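You operate a simulated robot arm through the tools that you are given. There is no shell and no other tool. Be economical: measure what you need, move in short steps, check, and stop when the job is done.

Carry out the task below with a simulated robot arm. There is one attempt and no reset: what you move stays moved.

TASK
Wax the bare steel of plate 62 with the white pad, then close the yellow tin again.
Fine: the wax is in the yellow tin; put the pad back.
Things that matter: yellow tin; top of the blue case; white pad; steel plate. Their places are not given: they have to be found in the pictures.

It is judged by the outcome, as a careful person would: the job done as asked, and still so three seconds after it is handed in. It fails if anything else is knocked over, pushed out of place, dropped, spilled or broken.

THE ROBOT
A 7-joint arm with a two-finger parallel gripper, fixed in place. Base frame: the origin is at the foot of the arm, x ahead of it, y to its left, z up; the work surface is at about z = 0. Lengths are in m, angles in rad, forces in N, time in s.
With the tool pointing down near the work surface it reaches from about 0.22 to 0.58 m from the base axis. Its first joint turns from -1.152 to 1.152 rad. Payload 2.5 kg.
Tool frame: the origin (TCP) lies between the finger pads and is the grasp point; the fingertips stand 0.023 m ahead of it; z points along the fingers, y is the line along which they close. The gripper opens to 0.094 m. The fingers are 0.038 m wide and 0.01 m thick; the gripper's body (0.054 by 0.096 m) begins 0.039 m behind the TCP.
Orientation is told as [roll, pitch, yaw] about the base's x, y, z axes, in that order, counted from this pose: with the fingers straight down and closing along the base's y, the tool's x points along the base's -x, its y along +y and its z along -z.

THE INTERFACE
- The arm moves only by the tool step_arm. Its argument "plan" is a list of rows, each a list of 7 numbers: the opening in per cent of the stroke, from 0 (shut) to 100 (fully open), then the shift along the base's x, y, z in m, then the turn, a rotation vector about the base's x, y, z in rad. In form: [[hand, dx, dy, dz, rx, ry, rz], ...]. A call has 1 to 8 rows; each row shifts and turns the commanded pose from where the row before left it. A row lasts 0.2 s, in which the tool goes at most 0.05 m and 0.15 rad; a call with a longer step from one row to the next is refused whole, and so is a gripper value outside its range. A pose out of reach is approached as far as the arm can. The call stops where the force on the tool passes 70 N (or 10 N more than at its start, if that is more) or the arm is blocked; 0.2 s more then pass. The fingers move at their own pace (about 0.108 m/s each) and stop on an object; they squeeze with about 25 N. The grip force told is the motor's: it shows also when the fingers shut on nothing. Time passes only in rows, and 0.2 s behind the last, so rows that do not move let the fingers close. It gives the time, the measured TCP pose, the force on the tool (base axes), the opening and the grip force at its end, in the units of the frame above (readings bear some noise).
- Cameras (640 x 400 px; columns grow to the right, rows downward): "scene" is fixed at [0.1095, -0.3987, 0.5563]; the picture's right is [0.90, -0.44, 0.00], its down [-0.20, -0.41, -0.89] and it looks along [0.39, 0.80, -0.45] (base axes); focal length 353 px, centre (320, 200). "wrist" rides on the gripper at [-0.039, 0, -0.044] in the tool frame; the picture's right is [0.00, -1.00, 0.00], its down [0.97, 0.00, -0.24] and it looks along [0.24, 0.00, 0.97] (tool axes); focal length 218 px, centre (320, 200).
- get_image(camera): a new picture of that camera. No time passes.
- measure_at(camera, pixels): there is no depth. For up to 12 entries [column, row, z] of the newest picture of that camera ("zoom" is the newest enlarged one), the place [x, y] in the base frame at which the ray of that pixel passes the height z, good to about 0.002 m. No time passes.
- enlarge(camera, box): a new picture of the part [left, top, right, bottom] of that camera's present view, enlarged. No time passes.
- close_job(): hands the job in; it is judged then, once.

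Work in short steps. Measure before you move; look again where a grasp or a placing could have gone wrong, and mend it. You have 80 turns and 54 pictures in all, the two below and enlarged ones among them. Open the gripper and draw the arm clear of the work before you hand the job in, unless the task says otherwise; then end with one line.

The tools are called after "Emit:" as name(argument=value, ...) on one line, values as JSON. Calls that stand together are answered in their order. step_arm: Moves the arm, as the interface text tells. Its arguments: {"type":"object","properties":{"plan":{"type":"array","items":{"type":"array","items":{"type":"number"}}}},"required":["plan"]} The other tools are called the same way: get_image (camera) takes a picture; measure_at (camera, pixels) gives the place at which the rays of pixels pass given heights; enlarge (camera, box) takes an enlarged picture of a part of a camera's view; close_job () hands the job in.

At the start:

```text
clock: 0.0
tcp_pos: [0.3995, 0.0973, 0.3443]
orientation: [0.0, 0.0, 0.001]
force: [-0.5, -0.6, 0.1]
finger_gap: 0.0939
grip_force: 0.1
```

scene: 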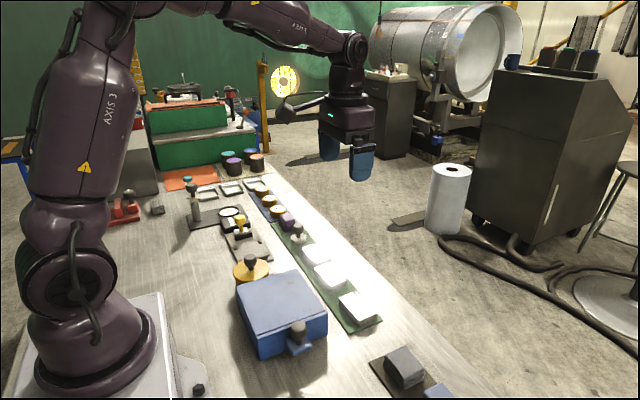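
wrist: 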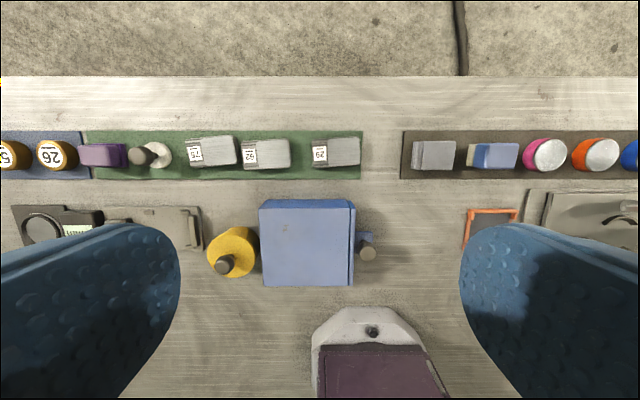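

The wrist picture shows the yellow tin at about (232,252), the blue case at (308,243), and labelled blocks at (212,152), (266,154) and (337,152). I enlarge these to read the labels and find the white pad.

Emit:
enlarge(camera="wrist", box=[80, 120, 400, 300])

Emit:
enlarge(camera="scene", box=[160, 160, 400, 370])

Emit:
enlarge(camera="wrist", box=[390, 120, 640, 260])

```text
2.00 times, centred on (240, 210) of wrist
```

zoom: 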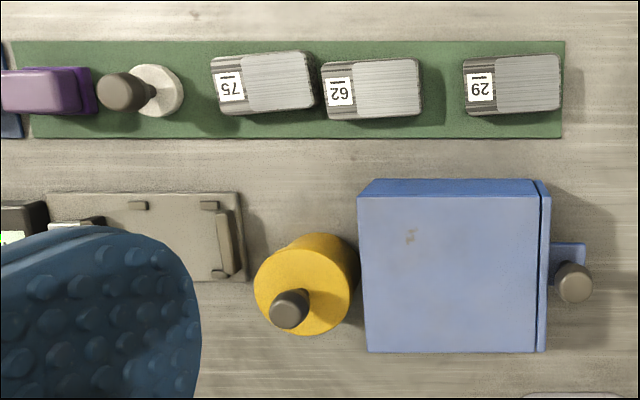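

```text
1.90 times, centred on (280, 265) of scene
```

zoom: 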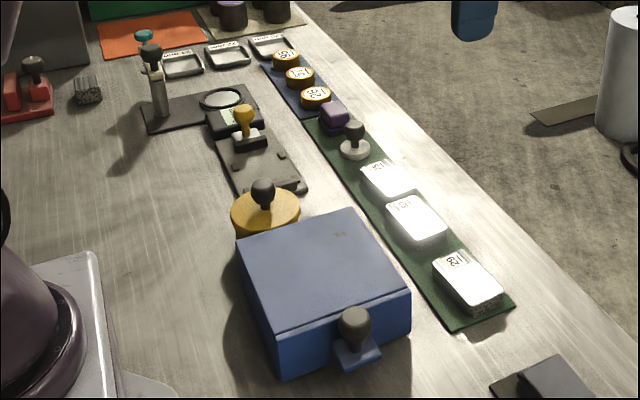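

```text
2.56 times, centred on (515, 190) of wrist
```

zoom: 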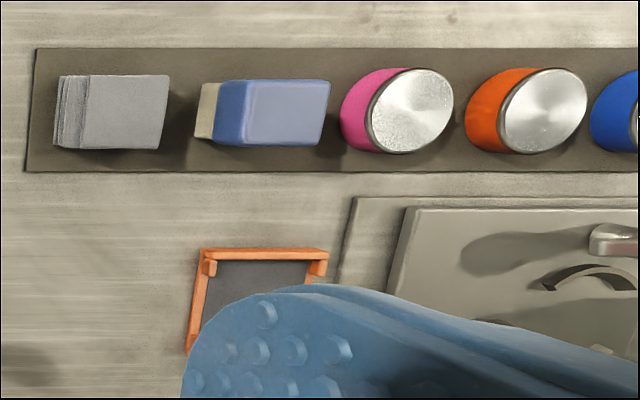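

The labels 62 and 29 look alike when turned round, so I enlarge each of them strongly.

Emit:
enlarge(camera="wrist", box=[180, 130, 300, 176])

Emit:
enlarge(camera="wrist", box=[300, 130, 370, 176])

Emit:
enlarge(camera="scene", box=[270, 210, 390, 335])

```text
5.33 times, centred on (240, 153) of wrist
```

zoom: 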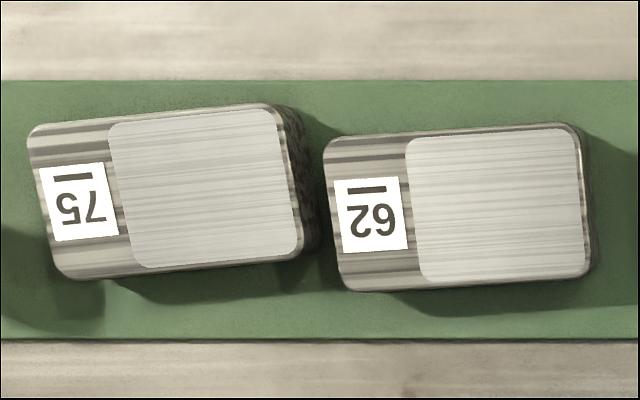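

```text
8.70 times, centred on (335, 153) of wrist
```

zoom: 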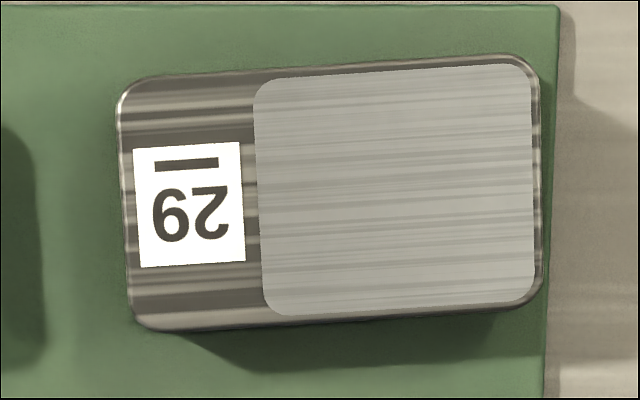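

```text
3.20 times, centred on (330, 272) of scene
```

zoom: 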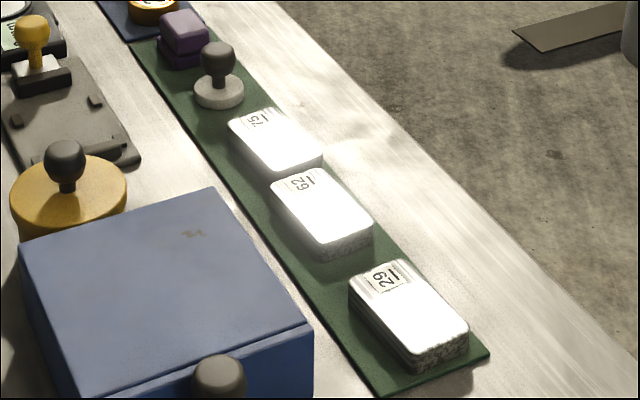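

I check which side the looped digit is on in each label; the bar is the underline, so it gives the reading direction.

Emit:
enlarge(camera="wrist", box=[240, 140, 260, 180])

Emit:
enlarge(camera="wrist", box=[312, 140, 332, 170])

```text
10.00 times, centred on (250, 160) of wrist
```

zoom: 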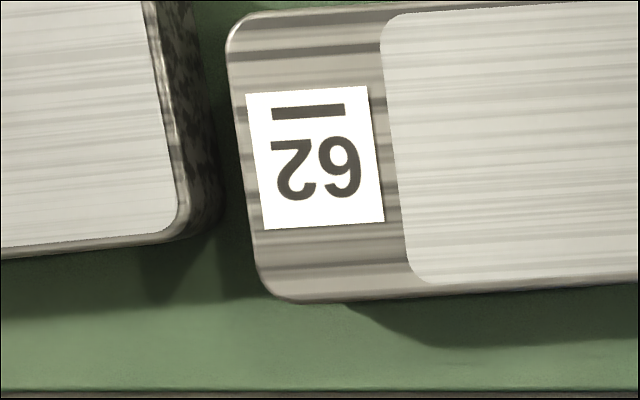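

```text
13.33 times, centred on (322, 155) of wrist
```

zoom: 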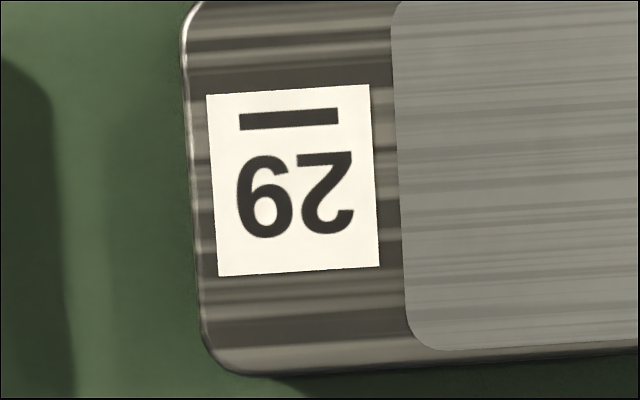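

The middle plate has its looped digit first, so it reads 62; the right one is 29. Next I measure the tin, knob, pad, plate and case in both cameras at several heights, so I can triangulate.

Emit:
measure_at(camera="wrist", pixels=[[224, 265, 0.06], [224, 265, 0.1], [141, 157, 0.02], [141, 157, 0.05], [160, 153, 0.01], [250, 154, 0.02], [289, 154, 0.02], [265, 140, 0.02], [266, 168, 0.02], [262, 200, 0.08], [350, 285, 0.08], [231, 254, 0.05]])

Emit:
measure_at(camera="scene", pixels=[[251, 260, 0.06], [251, 260, 0.1], [298, 229, 0.02], [298, 229, 0.05], [299, 240, 0.01], [251, 272, 0.05], [291, 270, 0.07], [291, 270, 0.09], [320, 280, 0.02], [237, 288, 0.08], [328, 315, 0.08], [289, 270, 0.08]])

Emit:
enlarge(camera="scene", box=[220, 200, 340, 300])

```text
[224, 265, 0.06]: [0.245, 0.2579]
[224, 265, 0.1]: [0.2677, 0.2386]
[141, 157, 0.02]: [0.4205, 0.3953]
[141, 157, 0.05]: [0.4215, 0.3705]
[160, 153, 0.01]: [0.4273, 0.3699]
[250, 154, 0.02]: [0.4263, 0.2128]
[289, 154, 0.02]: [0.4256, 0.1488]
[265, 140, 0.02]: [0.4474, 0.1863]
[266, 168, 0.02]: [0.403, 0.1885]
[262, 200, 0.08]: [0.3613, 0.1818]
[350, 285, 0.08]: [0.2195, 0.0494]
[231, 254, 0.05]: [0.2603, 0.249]
```

```text
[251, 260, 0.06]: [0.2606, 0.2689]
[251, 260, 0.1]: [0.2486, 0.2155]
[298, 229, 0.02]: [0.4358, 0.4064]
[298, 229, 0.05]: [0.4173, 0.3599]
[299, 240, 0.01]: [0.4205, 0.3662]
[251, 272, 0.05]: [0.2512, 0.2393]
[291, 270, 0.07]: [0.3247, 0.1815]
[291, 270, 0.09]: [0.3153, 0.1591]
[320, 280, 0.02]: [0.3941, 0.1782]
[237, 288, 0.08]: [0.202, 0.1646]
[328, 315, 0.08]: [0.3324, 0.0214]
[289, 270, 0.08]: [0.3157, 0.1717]
```

```text
4.00 times, centred on (280, 250) of scene
```

zoom: 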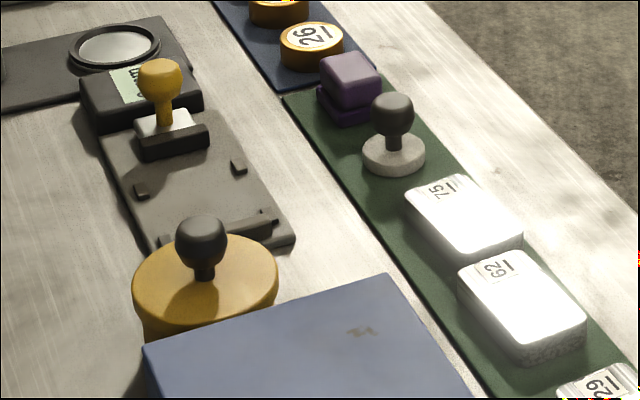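

I triangulate the tin knob near (0.254, 0.250, 0.07) and the pad knob near (0.424, 0.373, 0.04). I move above the tin for a closer look.

Emit:
step_arm(plan=[[100, -0.023, 0.024, -0.018, 0, 0, 0], [100, -0.023, 0.024, -0.018, 0, 0, 0], [100, -0.023, 0.024, -0.018, 0, 0, 0], [100, -0.023, 0.024, -0.018, 0, 0, 0], [100, -0.023, 0.024, -0.018, 0, 0, 0], [100, -0.023, 0.024, -0.018, 0, 0, 0]])

Emit:
get_image(camera="wrist")

Emit:
get_image(camera="scene")

```text
clock: 1.4
tcp_pos: [0.2607, 0.2437, 0.2374]
orientation: [0.001, 0.001, -0.001]
force: [-0.8, 0.1, -0.4]
finger_gap: 0.0939
grip_force: 0.2
```

```text
42 pictures are left
```

wrist: 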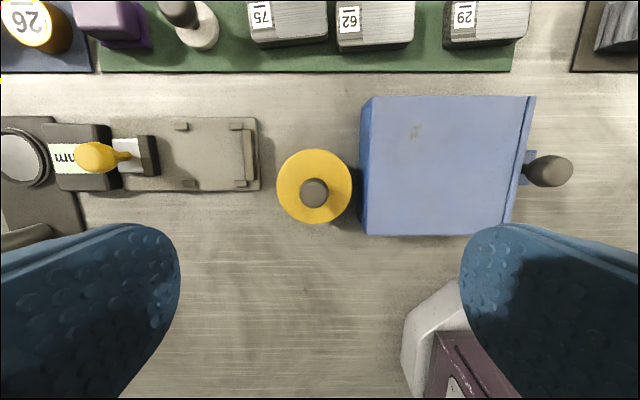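

```text
41 pictures are left
```

scene: 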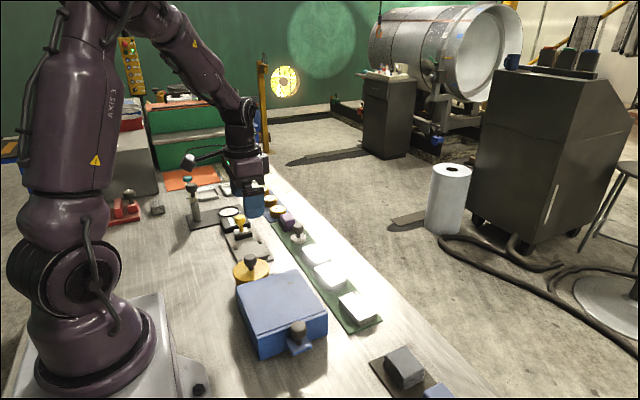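

Camera now sits almost over the tin, with the lid at (314,186) and the knob at (314,193). I measure these and the case corners.

Emit:
measure_at(camera="wrist", pixels=[[314, 193, 0.075], [314, 193, 0.06], [314, 186, 0.04], [314, 186, 0.05], [277, 186, 0.045], [351, 186, 0.045], [300, 193, 0.07], [328, 193, 0.07], [372, 97, 0.06], [372, 97, 0.08], [366, 235, 0.07], [512, 222, 0.07]])

Emit:
measure_at(camera="scene", pixels=[[251, 260, 0.075], [251, 260, 0.065], [250, 271, 0.04], [250, 271, 0.05], [297, 269, 0.06], [297, 269, 0.08], [326, 309, 0.06], [326, 309, 0.08], [237, 289, 0.07]])

Emit:
enlarge(camera="scene", box=[220, 240, 340, 360])

```text
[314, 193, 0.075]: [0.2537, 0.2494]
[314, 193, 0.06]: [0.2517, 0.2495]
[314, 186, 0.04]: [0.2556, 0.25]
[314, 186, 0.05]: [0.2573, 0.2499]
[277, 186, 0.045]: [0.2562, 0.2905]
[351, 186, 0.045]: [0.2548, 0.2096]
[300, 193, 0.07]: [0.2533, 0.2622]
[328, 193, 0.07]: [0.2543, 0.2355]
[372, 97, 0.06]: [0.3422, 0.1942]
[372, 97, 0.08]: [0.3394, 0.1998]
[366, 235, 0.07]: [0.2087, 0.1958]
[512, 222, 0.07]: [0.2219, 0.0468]
```

```text
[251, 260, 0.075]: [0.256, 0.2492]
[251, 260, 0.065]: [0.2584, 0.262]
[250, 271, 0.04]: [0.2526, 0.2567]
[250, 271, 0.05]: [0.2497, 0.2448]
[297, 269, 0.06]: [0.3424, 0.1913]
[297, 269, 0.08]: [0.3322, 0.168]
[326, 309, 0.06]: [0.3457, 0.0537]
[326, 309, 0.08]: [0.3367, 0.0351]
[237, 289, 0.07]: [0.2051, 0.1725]
```

```text
3.33 times, centred on (280, 300) of scene
```

zoom: 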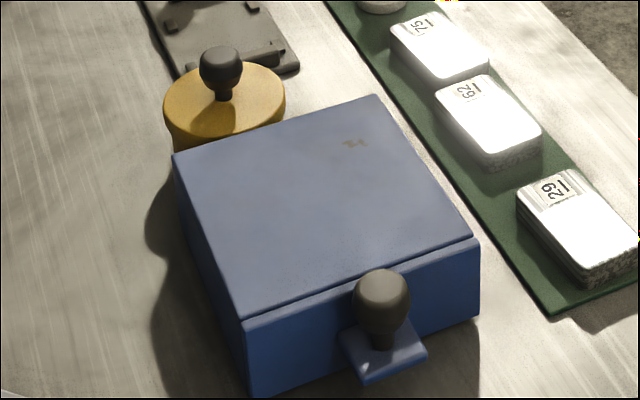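

The knob's ball is at (0.2545, 0.2495, 0.073), about 0.026 m wide; the lid top is at about z 0.046 and the case top at about z 0.058. I narrow the fingers to clear the case and go down onto the knob.

Emit:
step_arm(plan=[[52, -0.003, 0.003, -0.03, 0, 0, 0], [52, -0.003, 0.003, -0.03, 0, 0, 0], [52, 0, 0, -0.03, 0, 0, 0], [52, 0, 0, -0.03, 0, 0, 0], [52, 0, 0, -0.025, 0, 0, 0], [52, 0, 0, -0.015, 0, 0, 0], [52, 0, 0, 0, 0, 0, 0]])

Emit:
get_image(camera="wrist")

```text
clock: 3.0
tcp_pos: [0.2579, 0.2486, 0.0779]
orientation: [0.001, -0.002, -0.001]
force: [-0.4, 0.3, 0.2]
finger_gap: 0.0487
grip_force: 0.0
```

```text
39 pictures are left
```

wrist: 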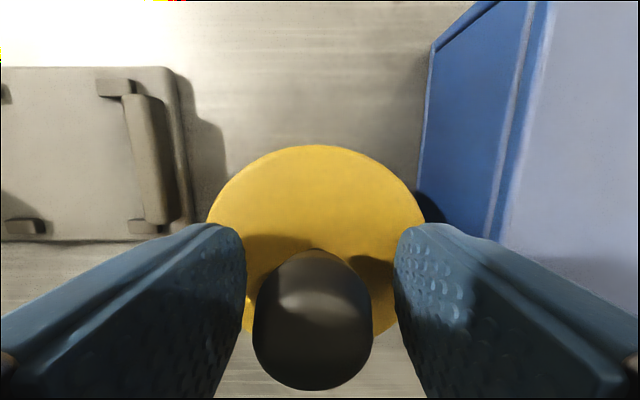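

The knob is between the fingers at (312,320), nearly centred. I shift 3 mm back in x, go down 3 mm, close and lift a little.

Emit:
step_arm(plan=[[52, -0.003, 0.001, -0.003, 0, 0, 0], [0, 0, 0, 0, 0, 0, 0], [0, 0, 0, 0, 0, 0, 0], [0, 0, 0, 0, 0, 0, 0]])

Emit:
step_arm(plan=[[0, 0, 0, 0.01, 0, 0, 0], [0, 0, 0, 0.01, 0, 0, 0], [0, 0, 0, 0.02, 0, 0, 0], [0, 0, 0, 0.03, 0, 0, 0], [0, 0, 0, 0, 0, 0, 0]])

Emit:
get_image(camera="scene")

Emit:
get_image(camera="wrist")

```text
clock: 4.0
tcp_pos: [0.2541, 0.2498, 0.075]
orientation: [-0.003, 0.002, 0.0]
force: [0.2, -0.1, 0.3]
finger_gap: 0.0288
grip_force: 25.3
```

```text
clock: 5.2
tcp_pos: [0.2528, 0.2491, 0.146]
orientation: [0.0, 0.0, 0.0]
force: [0.2, 0.9, 0.3]
finger_gap: 0.0288
grip_force: 25.1
```

```text
38 pictures are left
```

scene: 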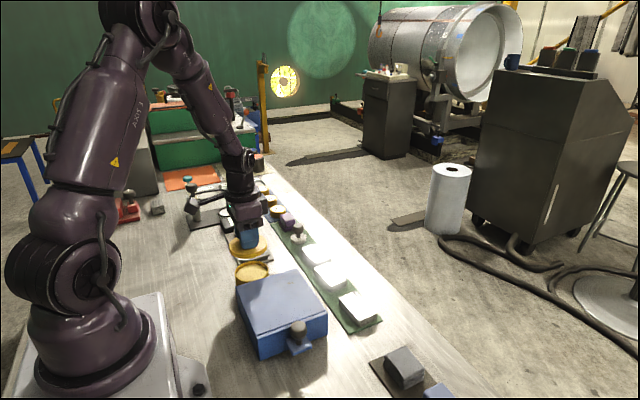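

```text
37 pictures are left
```

wrist: 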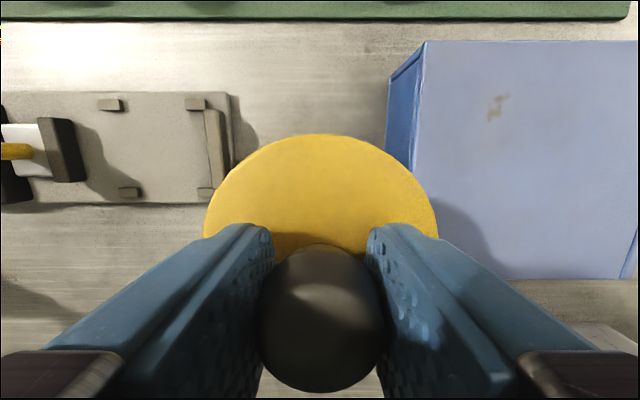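

The lid is off and held. I carry it over the middle of the case top at (0.276, 0.122) and lower it to z 0.115.

Emit:
step_arm(plan=[[0, 0.006, -0.032, 0.005, 0, 0, 0], [0, 0.006, -0.032, 0, 0, 0, 0], [0, 0.006, -0.032, 0, 0, 0, 0], [0, 0.005, -0.031, 0, 0, 0, 0], [0, 0, 0, -0.02, 0, 0, 0], [0, 0, 0, -0.016, 0, 0, 0], [0, 0, 0, 0, 0, 0, 0]])

Emit:
enlarge(camera="scene", box=[200, 200, 360, 360])

```text
clock: 6.8
tcp_pos: [0.2781, 0.1233, 0.1129]
orientation: [-0.001, -0.001, 0.0]
force: [0.0, 0.3, 0.1]
finger_gap: 0.029
grip_force: 24.6
```

```text
2.50 times, centred on (280, 280) of scene
```

zoom: 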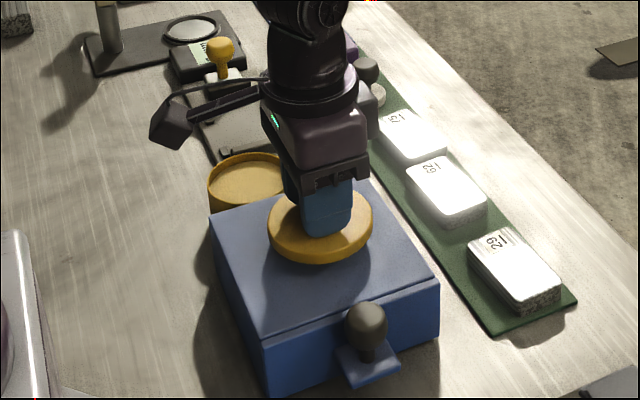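

The lid is above the middle of the case. I lower in fine steps until contact.

Emit:
step_arm(plan=[[0, 0, 0, -0.004, 0, 0, 0], [0, 0, 0, -0.003, 0, 0, 0], [0, 0, 0, -0.003, 0, 0, 0], [0, 0, 0, 0, 0, 0, 0]])

```text
clock: 7.8
tcp_pos: [0.2772, 0.1228, 0.1036]
orientation: [0.001, 0.0, 0.001]
force: [-0.2, -0.9, -0.8]
finger_gap: 0.029
grip_force: 25.3
```

Emit:
step_arm(plan=[[0, 0, 0, -0.002, 0, 0, 0], [0, 0, 0, -0.002, 0, 0, 0], [0, 0, 0, 0, 0, 0, 0]])

Emit:
enlarge(camera="scene", box=[240, 240, 320, 320])

```text
clock: 8.6
tcp_pos: [0.2767, 0.1211, 0.1006]
orientation: [-0.001, 0.0, -0.002]
force: [0.0, 0.0, -0.5]
finger_gap: 0.0289
grip_force: 25.4
```

```text
5.00 times, centred on (280, 280) of scene
```

zoom: 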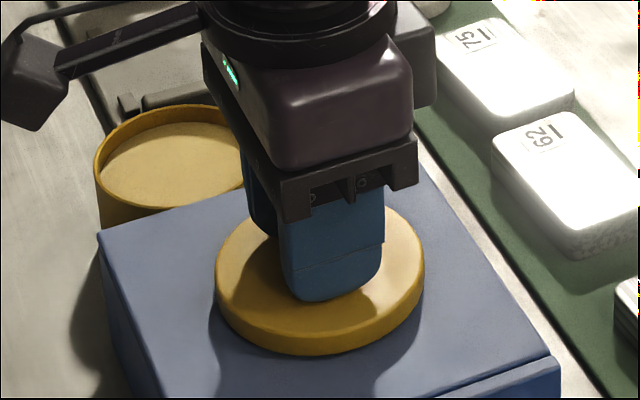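

Still no contact force. I keep going in 2 mm steps.

Emit:
step_arm(plan=[[0, 0, 0, -0.002, 0, 0, 0], [0, 0, 0, -0.002, 0, 0, 0], [0, 0, 0, 0, 0, 0, 0]])

```text
clock: 9.4
tcp_pos: [0.276, 0.1208, 0.0964]
orientation: [-0.001, -0.002, 0.0]
force: [-6.5, -6.2, 31.5]
finger_gap: 0.0289
grip_force: 24.8
```

Contact, with 31 N up. I ease off 1 mm, open and rise.

Emit:
step_arm(plan=[[0, 0, 0, 0.001, 0, 0, 0], [55, 0, 0, 0, 0, 0, 0], [55, 0, 0, 0, 0, 0, 0]])

Emit:
step_arm(plan=[[55, 0, 0, 0.03, 0, 0, 0], [55, 0, 0, 0.04, 0, 0, 0], [55, 0, 0, 0.04, 0, 0, 0], [55, 0.02, 0.04, 0.02, 0, 0, 0], [55, 0.02, 0.04, 0, 0, 0, 0], [55, 0.02, 0.04, 0, 0, 0, 0], [55, 0.02, 0.04, 0, 0, 0, 0]])

Emit:
get_image(camera="wrist")

Emit:
enlarge(camera="scene", box=[220, 200, 380, 360])

```text
clock: 10.2
tcp_pos: [0.2762, 0.1226, 0.0974]
orientation: [0.002, -0.001, 0.0]
force: [0.0, 0.9, -0.1]
finger_gap: 0.0517
grip_force: 0.1
```

```text
clock: 11.8
tcp_pos: [0.3567, 0.2839, 0.2287]
orientation: [0.001, 0.0, -0.001]
force: [-0.1, 0.3, -0.4]
finger_gap: 0.0516
grip_force: 0.0
```

```text
34 pictures are left
```

wrist: 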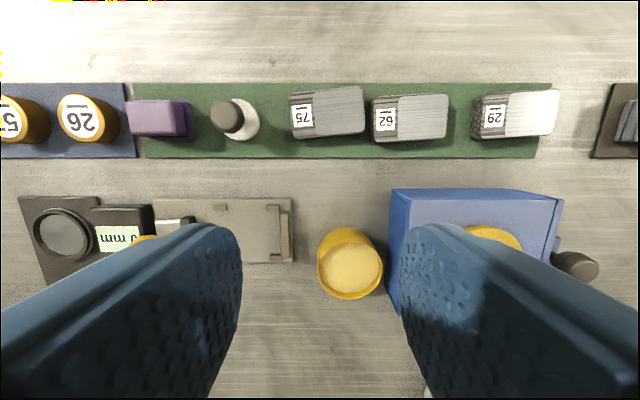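

```text
2.50 times, centred on (300, 280) of scene
```

zoom: 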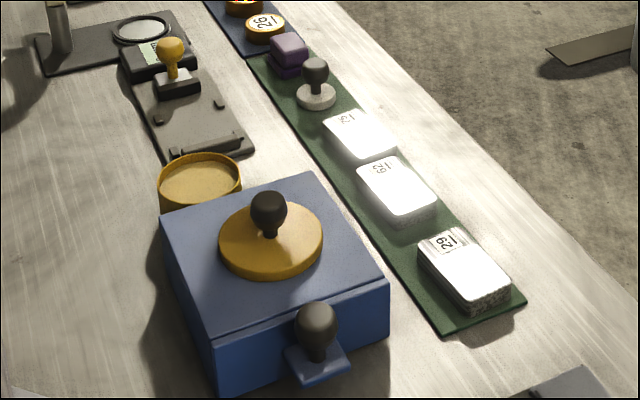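

The lid rests on the case and the tin is open with wax in it. Next I move above the white pad.

Emit:
step_arm(plan=[[45, 0.02, 0.03, -0.01, 0, 0, 0], [45, 0.02, 0.03, -0.01, 0, 0, 0], [45, 0.015, 0.027, -0.01, 0, 0, 0], [45, 0, 0, 0, 0, 0, 0]])

Emit:
get_image(camera="wrist")

```text
clock: 12.8
tcp_pos: [0.4101, 0.3709, 0.1965]
orientation: [-0.002, 0.002, 0.0]
force: [0.8, -0.1, -0.5]
finger_gap: 0.0422
grip_force: 0.2
```

```text
32 pictures are left
```

wrist: 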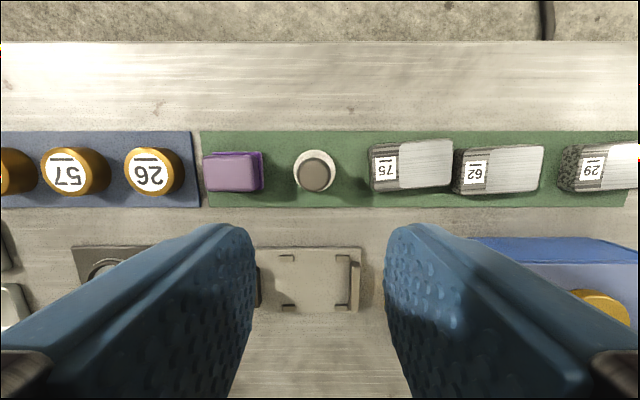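

I measure the pad knob (316,173), its base, the neighbours' edges and the plates.

Emit:
measure_at(camera="wrist", pixels=[[316, 173, 0.04], [316, 173, 0.05], [316, 171, 0.012], [293, 171, 0.01], [341, 171, 0.01], [264, 170, 0.02], [370, 166, 0.02], [488, 170, 0.025], [543, 165, 0.025], [515, 148, 0.025], [515, 193, 0.025], [543, 185, 0.025]])

Emit:
enlarge(camera="wrist", box=[200, 120, 400, 220])

Emit:
enlarge(camera="scene", box=[280, 210, 360, 310])

```text
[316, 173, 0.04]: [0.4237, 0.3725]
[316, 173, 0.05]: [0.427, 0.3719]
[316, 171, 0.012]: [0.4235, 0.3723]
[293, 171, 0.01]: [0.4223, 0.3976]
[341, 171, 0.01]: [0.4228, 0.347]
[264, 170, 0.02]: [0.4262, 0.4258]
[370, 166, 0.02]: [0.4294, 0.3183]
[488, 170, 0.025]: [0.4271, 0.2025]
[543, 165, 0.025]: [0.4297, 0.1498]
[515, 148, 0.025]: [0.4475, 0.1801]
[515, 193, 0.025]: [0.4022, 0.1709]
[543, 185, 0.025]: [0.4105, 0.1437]
```

```text
3.20 times, centred on (300, 170) of wrist
```

zoom: 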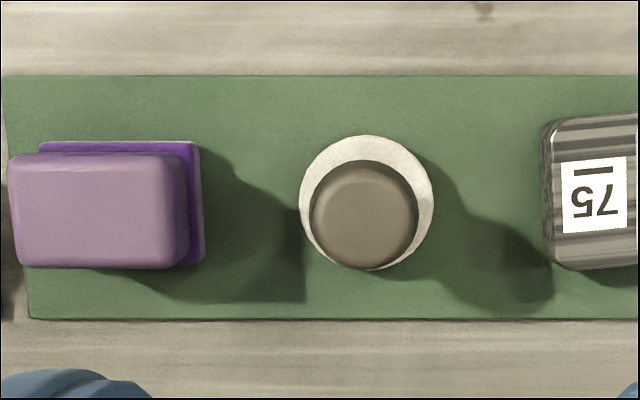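

```text
4.00 times, centred on (320, 260) of scene
```

zoom: 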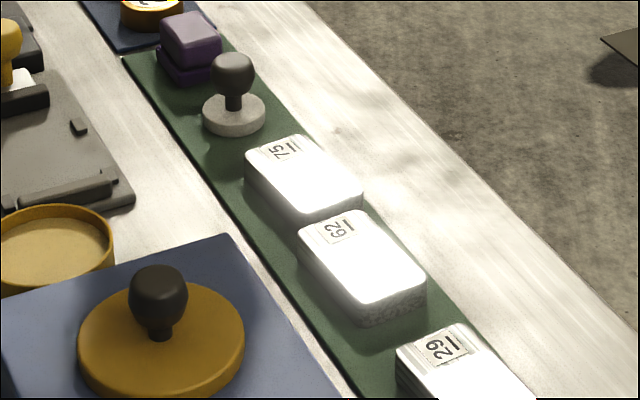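

The pad's knob is at (0.4245, 0.372, 0.042), and the fingers will clear the purple block and plate 75. I go down to z 0.06 and check.

Emit:
step_arm(plan=[[45, 0.005, 0.0005, -0.035, 0, 0, 0], [45, 0.005, 0.0005, -0.035, 0, 0, 0], [45, 0.0035, 0, -0.035, 0, 0, 0], [45, 0, 0, -0.03, 0, 0, 0], [45, 0, 0, 0, 0, 0, 0]])

Emit:
get_image(camera="wrist")

```text
clock: 14.0
tcp_pos: [0.4288, 0.3764, 0.0737]
orientation: [0.023, -0.017, 0.001]
force: [-8.6, 10.3, 58.4]
finger_gap: 0.0473
grip_force: 5.9
```

```text
29 pictures are left
```

wrist: 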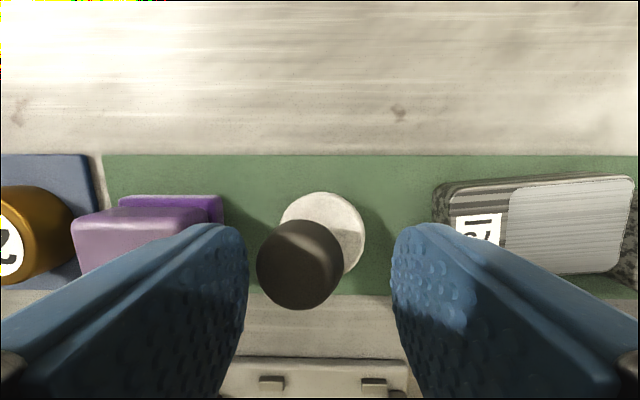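

Unexpected contact at z 0.074 (58 N) with the gap pushed open. I back straight up and look at what was touched.

Emit:
step_arm(plan=[[45, 0, 0, 0.02, 0, 0, 0], [45, 0, 0, 0.03, 0, 0, 0], [45, 0, 0, 0.03, 0, 0, 0], [45, 0, 0, 0, 0, 0, 0]])

Emit:
get_image(camera="wrist")

Emit:
get_image(camera="scene")

```text
clock: 15.0
tcp_pos: [0.4242, 0.371, 0.1409]
orientation: [-0.002, -0.001, -0.001]
force: [1.0, -0.3, 0.3]
finger_gap: 0.0421
grip_force: 0.2
```

```text
28 pictures are left
```

wrist: 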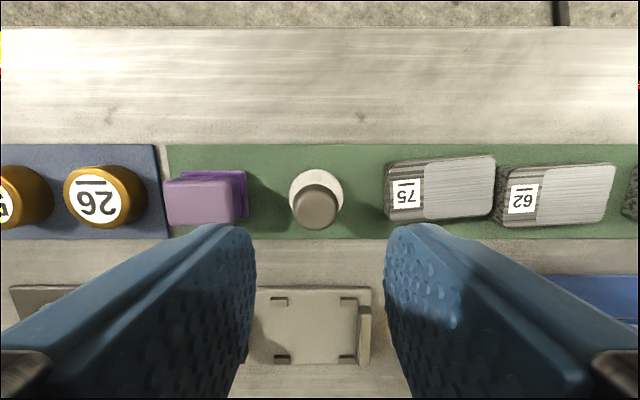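

```text
27 pictures are left
```

scene: 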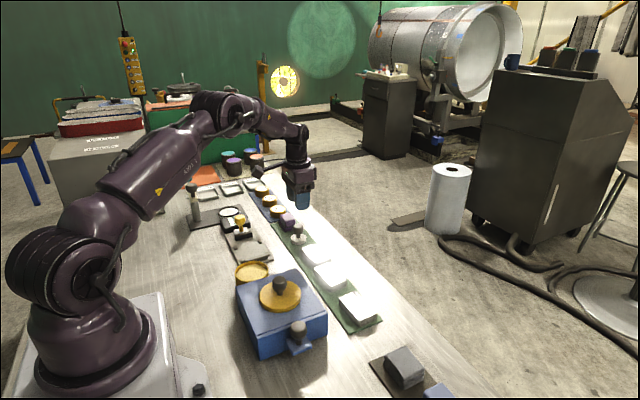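

Everything seems in place, with the pad upright at (317,195). I triangulate the knob and neighbours again from this lower view.

Emit:
measure_at(camera="wrist", pixels=[[316, 207, 0.04], [316, 207, 0.05], [316, 207, 0.06], [316, 194, 0.012], [225, 200, 0.03], [225, 200, 0.05], [248, 200, 0.02], [385, 195, 0.02], [385, 195, 0.03], [295, 207, 0.045], [337, 207, 0.045]])

Emit:
enlarge(camera="wrist", box=[160, 130, 400, 250])

Emit:
enlarge(camera="scene", box=[250, 150, 350, 270])

```text
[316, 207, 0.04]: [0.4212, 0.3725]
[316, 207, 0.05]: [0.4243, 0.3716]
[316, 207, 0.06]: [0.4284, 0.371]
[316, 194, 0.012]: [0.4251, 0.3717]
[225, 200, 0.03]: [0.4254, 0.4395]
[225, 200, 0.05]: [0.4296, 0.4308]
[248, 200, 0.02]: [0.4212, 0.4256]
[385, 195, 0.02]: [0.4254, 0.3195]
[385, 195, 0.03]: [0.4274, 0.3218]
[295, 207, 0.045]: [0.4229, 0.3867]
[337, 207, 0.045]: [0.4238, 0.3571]
```

```text
2.67 times, centred on (280, 190) of wrist
```

zoom: 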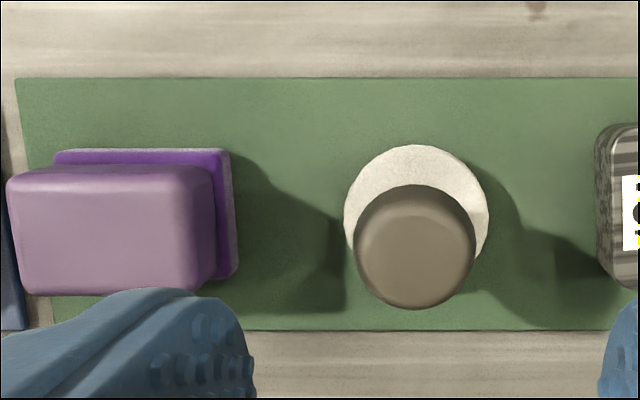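

```text
3.33 times, centred on (300, 210) of scene
```

zoom: 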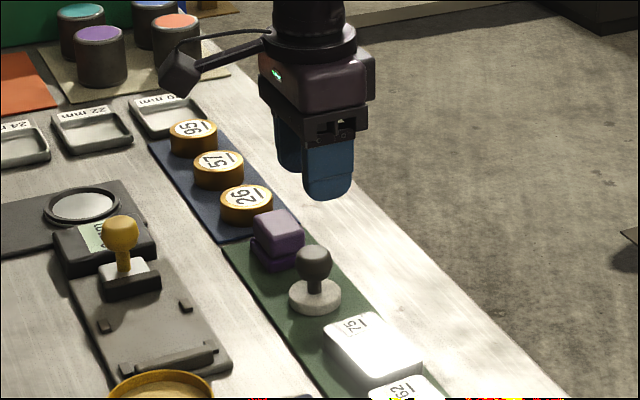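

Reading the contact again: the neighbours are intact, the pad is upright, and its knob centre is at (0.424, 0.372, z≈0.05). I come down again with a wider opening, in small steps, watching the force.

Emit:
step_arm(plan=[[60, 0, 0, -0.02, 0, 0, 0], [60, 0, 0.001, -0.02, 0, 0, 0], [60, 0, 0, -0.01, 0, 0, 0], [60, 0, 0, 0, 0, 0, 0]])

Emit:
get_image(camera="wrist")

Emit:
enlarge(camera="scene", box=[200, 130, 340, 270])

```text
clock: 16.0
tcp_pos: [0.4249, 0.3705, 0.0922]
orientation: [0.0, 0.002, 0.0]
force: [0.1, -0.8, 0.6]
finger_gap: 0.0563
grip_force: 0.2
```

```text
24 pictures are left
```

wrist: 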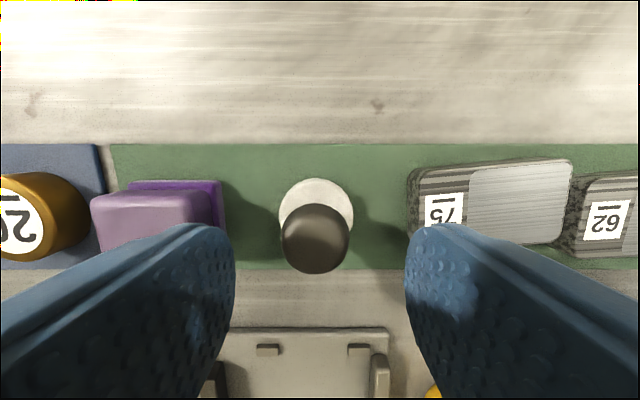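

```text
2.86 times, centred on (270, 200) of scene
```

zoom: 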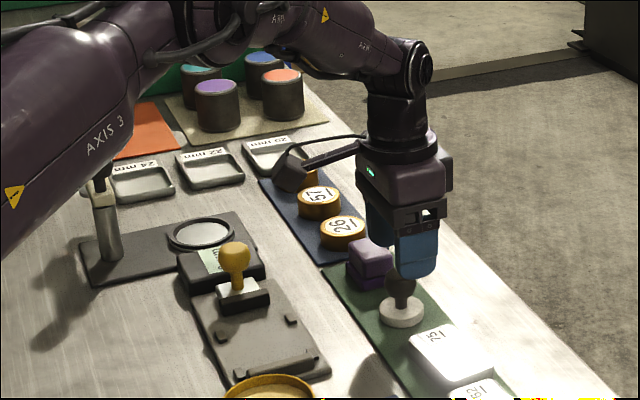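

The knob is centred at (314,238). I go down another 15 mm in small steps.

Emit:
step_arm(plan=[[60, 0, 0.001, -0.005, 0, 0, 0], [60, 0, 0, -0.005, 0, 0, 0], [60, 0, 0, -0.005, 0, 0, 0], [60, 0, 0, 0, 0, 0, 0]])

```text
clock: 17.0
tcp_pos: [0.425, 0.3727, 0.0782]
orientation: [0.001, 0.0, -0.001]
force: [-0.2, 0.2, 0.8]
finger_gap: 0.0565
grip_force: 0.1
```

Emit:
step_arm(plan=[[60, 0, 0, -0.004, 0, 0, 0], [60, 0, 0, -0.004, 0, 0, 0], [60, 0, 0, 0, 0, 0, 0]])

Emit:
get_image(camera="wrist")

```text
clock: 17.8
tcp_pos: [0.4264, 0.3731, 0.0682]
orientation: [0.0, 0.001, -0.001]
force: [-0.2, 0.1, -0.1]
finger_gap: 0.0565
grip_force: 0.0
```

```text
22 pictures are left
```

wrist: 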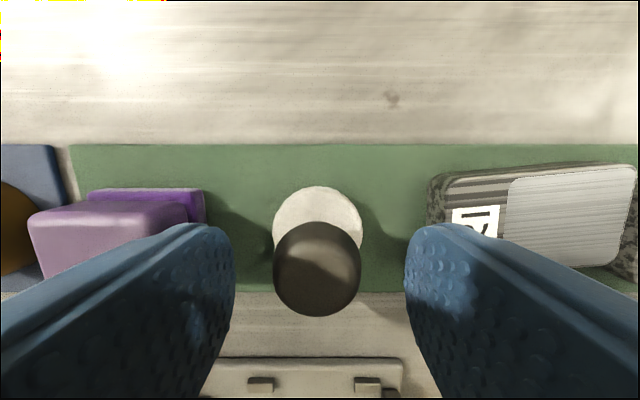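

No contact this time. The knob is well centred at (317,268), so I continue down to about z 0.052.

Emit:
step_arm(plan=[[60, -0.001, 0, -0.004, 0, 0, 0], [60, -0.001, 0, -0.004, 0, 0, 0], [60, 0, 0, -0.004, 0, 0, 0], [60, 0, 0, -0.004, 0, 0, 0], [60, 0, 0, 0, 0, 0, 0]])

Emit:
get_image(camera="wrist")

```text
clock: 19.0
tcp_pos: [0.424, 0.371, 0.0544]
orientation: [-0.002, 0.001, 0.001]
force: [0.4, 0.1, -0.3]
finger_gap: 0.0561
grip_force: 0.1
```

```text
21 pictures are left
```

wrist: 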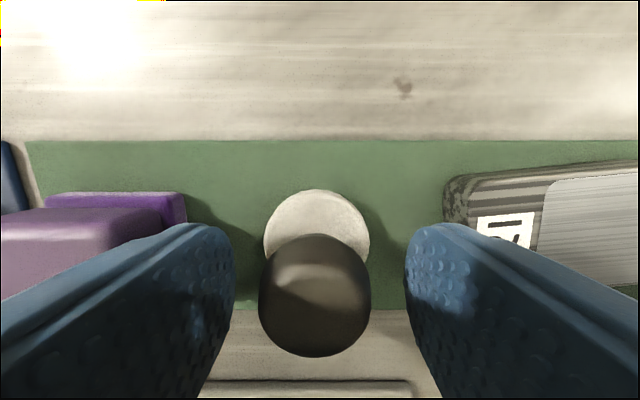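

Knob between the fingers at (315,295). I go down 3 mm and close.

Emit:
step_arm(plan=[[60, 0, 0, -0.003, 0, 0, 0], [0, 0, 0, 0, 0, 0, 0], [0, 0, 0, 0, 0, 0, 0], [0, 0, 0, 0, 0, 0, 0]])

Emit:
step_arm(plan=[[0, 0, 0, 0.01, 0, 0, 0], [0, 0, 0, 0.03, 0, 0, 0], [0, 0, 0, 0.04, 0, 0, 0], [0, 0, 0, 0.04, 0, 0, 0], [0, 0, 0, 0, 0, 0, 0]])

Emit:
get_image(camera="wrist")

Emit:
enlarge(camera="scene", box=[220, 130, 380, 290])

```text
clock: 20.0
tcp_pos: [0.4231, 0.3715, 0.0499]
orientation: [0.0, 0.001, 0.001]
force: [-0.8, -0.4, -0.4]
finger_gap: 0.0309
grip_force: 24.6
```

```text
clock: 21.2
tcp_pos: [0.4243, 0.3734, 0.1715]
orientation: [0.0, -0.001, -0.002]
force: [0.1, 0.0, 0.3]
finger_gap: 0.031
grip_force: 25.6
```

```text
20 pictures are left
```

wrist: 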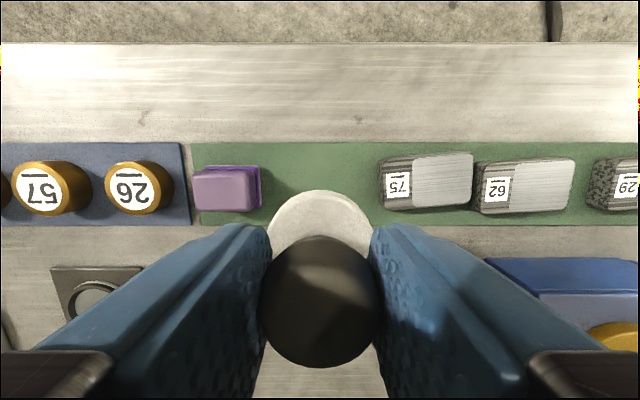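

```text
2.50 times, centred on (300, 210) of scene
```

zoom: 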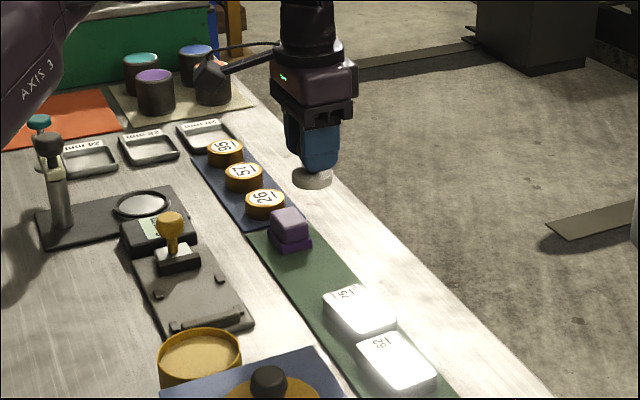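

The pad is held; its resting spot is TCP (0.4235, 0.3715, 0.050), with its underside about 0.047 below the TCP. I carry it over the tin.

Emit:
step_arm(plan=[[0, -0.0335, -0.0245, 0, 0, 0, 0], [0, -0.0335, -0.0245, 0, 0, 0, 0], [0, -0.0335, -0.0245, 0, 0, 0, 0], [0, -0.0335, -0.0245, 0, 0, 0, 0], [0, -0.0345, -0.0245, 0, 0, 0, 0], [0, 0, 0, -0.035, 0, 0, 0], [0, 0, 0, -0.025, 0, 0, 0], [0, 0, 0, 0, 0, 0, 0]])

Emit:
enlarge(camera="scene", box=[200, 200, 340, 340])

Emit:
get_image(camera="wrist")

```text
clock: 23.0
tcp_pos: [0.2544, 0.2491, 0.1088]
orientation: [0.0, 0.0, 0.001]
force: [-0.5, 0.2, -0.6]
finger_gap: 0.0308
grip_force: 25.0
```

```text
2.86 times, centred on (270, 270) of scene
```

zoom: 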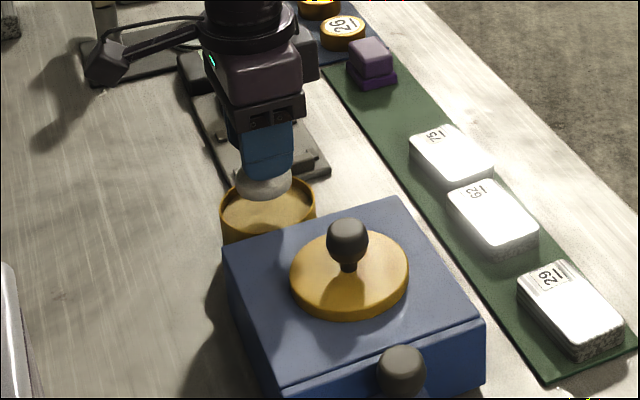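

```text
17 pictures are left
```

wrist: 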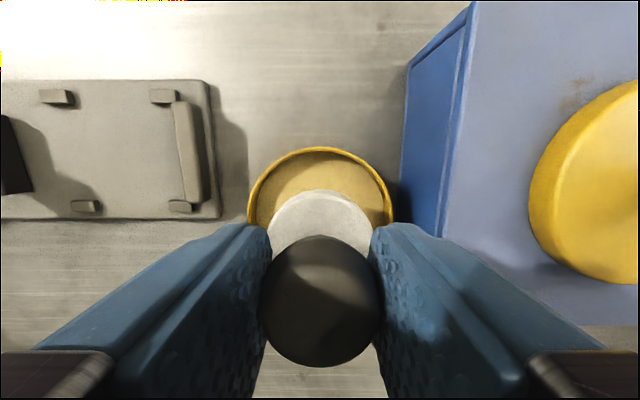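

The pad is centred over the tin (rim from column 247 to 391). I lower gently to feel the wax.

Emit:
step_arm(plan=[[0, 0, 0, -0.01, 0, 0, 0], [0, 0, 0, -0.008, 0, 0, 0], [0, 0, 0, -0.004, 0, 0, 0], [0, 0, 0, -0.003, 0, 0, 0], [0, 0, 0, 0, 0, 0, 0]])

Emit:
step_arm(plan=[[0, 0, 0, -0.002, 0, 0, 0], [0, 0, 0, -0.002, 0, 0, 0], [0, 0, 0, 0, 0, 0, 0]])

```text
clock: 24.2
tcp_pos: [0.2536, 0.2493, 0.0839]
orientation: [0.0, 0.0, 0.0]
force: [0.3, 0.0, -0.7]
finger_gap: 0.0305
grip_force: 24.8
```

```text
clock: 25.0
tcp_pos: [0.2539, 0.2488, 0.082]
orientation: [0.002, -0.002, 0.0]
force: [-6.5, -5.9, 33.5]
finger_gap: 0.0306
grip_force: 25.3
```

The pad touches the wax (33 N at z 0.082). I ease off a little, hold it lightly, then lift and look.

Emit:
step_arm(plan=[[0, 0, 0, 0.0025, 0, 0, 0], [0, 0, 0, 0, 0, 0, 0], [0, 0, 0, 0, 0, 0, 0], [0, 0, 0, 0, 0, 0, 0]])

Emit:
step_arm(plan=[[0, 0, 0, 0.01, 0, 0, 0], [0, 0, 0, 0.03, 0, 0, 0], [0, 0, 0, 0.04, 0, 0, 0], [0, 0, 0, 0, 0, 0, 0]])

Emit:
enlarge(camera="scene", box=[220, 200, 300, 300])

```text
clock: 26.0
tcp_pos: [0.2543, 0.2507, 0.0824]
orientation: [0.001, 0.0, -0.001]
force: [-0.6, -0.6, -0.2]
finger_gap: 0.0309
grip_force: 25.4
```

```text
clock: 27.0
tcp_pos: [0.2531, 0.2482, 0.1626]
orientation: [0.002, 0.001, -0.001]
force: [-0.3, -0.1, -0.3]
finger_gap: 0.0307
grip_force: 25.2
```

```text
4.00 times, centred on (260, 250) of scene
```

zoom: 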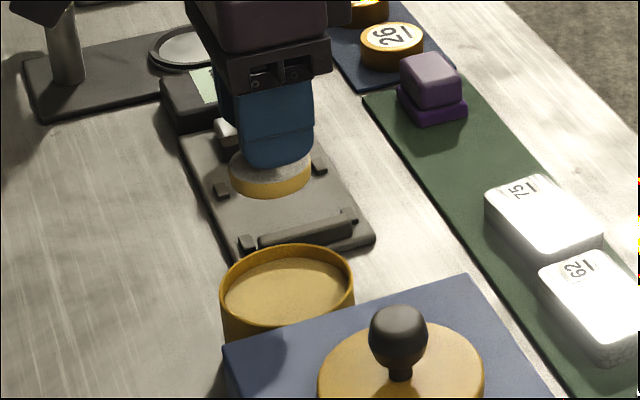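

The pad's underside is now yellow with wax. I move above plate 62 to measure its bare patch from overhead.

Emit:
step_arm(plan=[[0, 0.032, -0.005, 0.02, 0, 0, 0], [0, 0.038, -0.018, 0.01, 0, 0, 0], [0, 0.038, -0.02, 0.01, 0, 0, 0], [0, 0.038, -0.02, 0, 0, 0, 0], [0, 0, 0, 0, 0, 0, 0]])

Emit:
get_image(camera="wrist")

```text
clock: 28.2
tcp_pos: [0.4011, 0.1848, 0.2031]
orientation: [-0.001, 0.001, 0.0]
force: [0.1, 0.6, -0.2]
finger_gap: 0.0306
grip_force: 25.0
```

```text
15 pictures are left
```

wrist: 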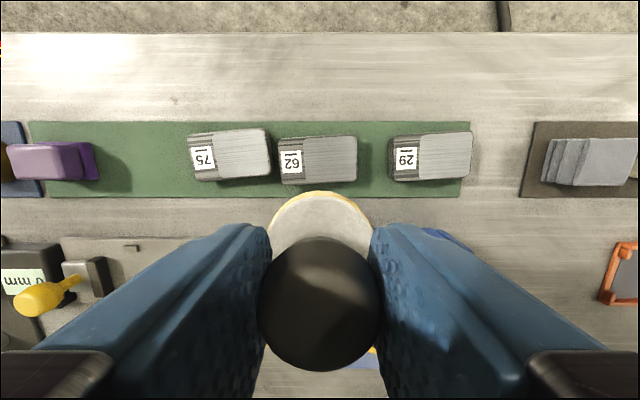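

Emit:
enlarge(camera="wrist", box=[265, 125, 375, 195])

```text
5.71 times, centred on (320, 160) of wrist
```

zoom: 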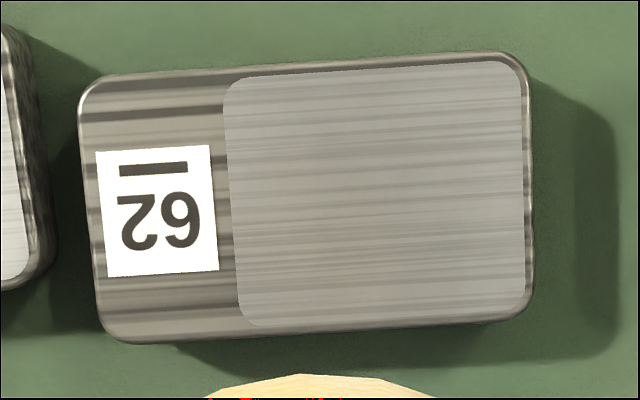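

Emit:
measure_at(camera="zoom", pixels=[[222, 78, 0.025], [518, 60, 0.025], [530, 312, 0.025], [240, 328, 0.025], [377, 195, 0.025], [377, 195, 0.02], [155, 210, 0.025], [155, 210, 0.015], [80, 90, 0.025]])

Emit:
enlarge(camera="scene", box=[290, 230, 390, 330])

```text
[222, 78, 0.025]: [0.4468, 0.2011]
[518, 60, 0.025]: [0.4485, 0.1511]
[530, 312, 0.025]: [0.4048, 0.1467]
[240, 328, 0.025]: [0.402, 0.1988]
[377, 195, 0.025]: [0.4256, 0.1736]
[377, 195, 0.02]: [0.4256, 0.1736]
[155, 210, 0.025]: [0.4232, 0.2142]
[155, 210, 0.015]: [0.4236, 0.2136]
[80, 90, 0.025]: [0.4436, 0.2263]
```

```text
4.00 times, centred on (340, 280) of scene
```

zoom: 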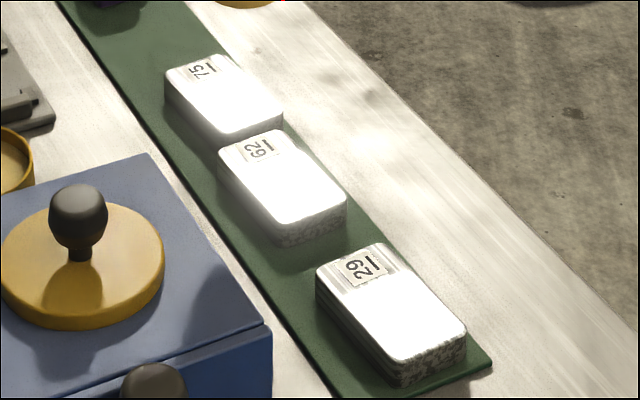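

Patch 62 spans x 0.403–0.448 and y 0.148–0.200, centred at (0.4255, 0.1744). I check the plate's height with the scene view and come down above its middle.

Emit:
measure_at(camera="zoom", pixels=[[257, 148, 0.015], [257, 148, 0.025], [257, 148, 0.03]])

Emit:
step_arm(plan=[[0, 0.012, -0.005, -0.03, 0, 0, 0], [0, 0.012, -0.005, -0.03, 0, 0, 0], [0, 0, 0, -0.03, 0, 0, 0], [0, 0, 0, -0.02, 0, 0, 0], [0, 0, 0, -0.008, 0, 0, 0], [0, 0, 0, 0, 0, 0, 0]])

Emit:
enlarge(camera="scene", box=[270, 200, 400, 330])

```text
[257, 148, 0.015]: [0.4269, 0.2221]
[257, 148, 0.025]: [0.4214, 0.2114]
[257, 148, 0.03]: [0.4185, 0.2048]
```

```text
clock: 29.6
tcp_pos: [0.4245, 0.1761, 0.0867]
orientation: [0.0, 0.0, 0.0]
force: [0.0, -0.1, 0.0]
finger_gap: 0.0306
grip_force: 24.8
```

```text
3.08 times, centred on (335, 265) of scene
```

zoom: 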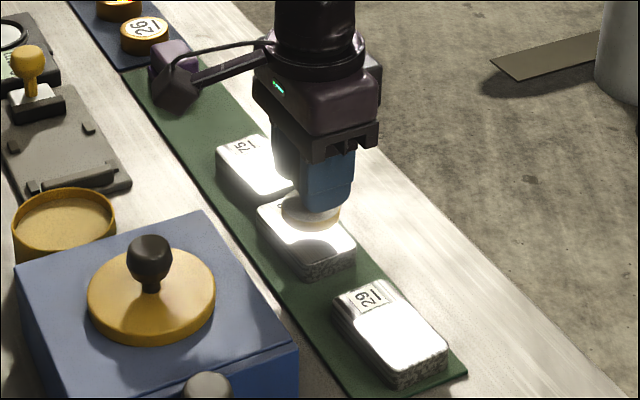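

The plate top is at about z 0.023, so contact should come near TCP 0.070. I lower gently.

Emit:
step_arm(plan=[[0, 0.0005, -0.001, -0.006, 0, 0, 0], [0, 0, 0, -0.004, 0, 0, 0], [0, 0, 0, -0.002, 0, 0, 0], [0, 0, 0, 0, 0, 0, 0]])

Emit:
step_arm(plan=[[0, 0, 0, -0.0015, 0, 0, 0], [0, 0, 0, 0, 0, 0, 0]])

```text
clock: 30.6
tcp_pos: [0.4249, 0.1746, 0.0728]
orientation: [-0.001, -0.001, -0.001]
force: [0.0, 0.8, -0.4]
finger_gap: 0.0309
grip_force: 25.0
```

```text
clock: 31.2
tcp_pos: [0.4254, 0.1752, 0.0708]
orientation: [0.0, 0.002, 0.0]
force: [0.8, -0.5, -0.6]
finger_gap: 0.0306
grip_force: 24.5
```

Emit:
step_arm(plan=[[0, 0, 0, -0.001, 0, 0, 0], [0, 0, 0, 0, 0, 0, 0]])

```text
clock: 31.8
tcp_pos: [0.4254, 0.1753, 0.0707]
orientation: [-0.001, -0.001, 0.0]
force: [-0.8, 0.2, -1.3]
finger_gap: 0.0308
grip_force: 25.4
```

Emit:
step_arm(plan=[[0, 0, 0, -0.001, 0, 0, 0], [0, 0, 0, 0, 0, 0, 0]])

```text
clock: 32.4
tcp_pos: [0.4258, 0.1746, 0.0694]
orientation: [-0.002, 0.0, 0.0]
force: [0.9, -0.3, 0.1]
finger_gap: 0.0308
grip_force: 25.0
```

Emit:
step_arm(plan=[[0, 0, 0, -0.001, 0, 0, 0], [0, 0, 0, 0, 0, 0, 0]])

```text
clock: 33.0
tcp_pos: [0.4255, 0.1739, 0.0683]
orientation: [0.0, -0.002, 0.0]
force: [0.8, -0.5, -1.1]
finger_gap: 0.0308
grip_force: 25.1
```

Emit:
step_arm(plan=[[0, 0, 0, -0.001, 0, 0, 0], [0, 0, 0, -0.0005, 0, 0, 0], [0, 0, 0, 0, 0, 0, 0]])

```text
clock: 33.8
tcp_pos: [0.4257, 0.1751, 0.0677]
orientation: [0.0, 0.0, 0.0]
force: [-2.9, -3.4, 9.4]
finger_gap: 0.0305
grip_force: 25.4
```

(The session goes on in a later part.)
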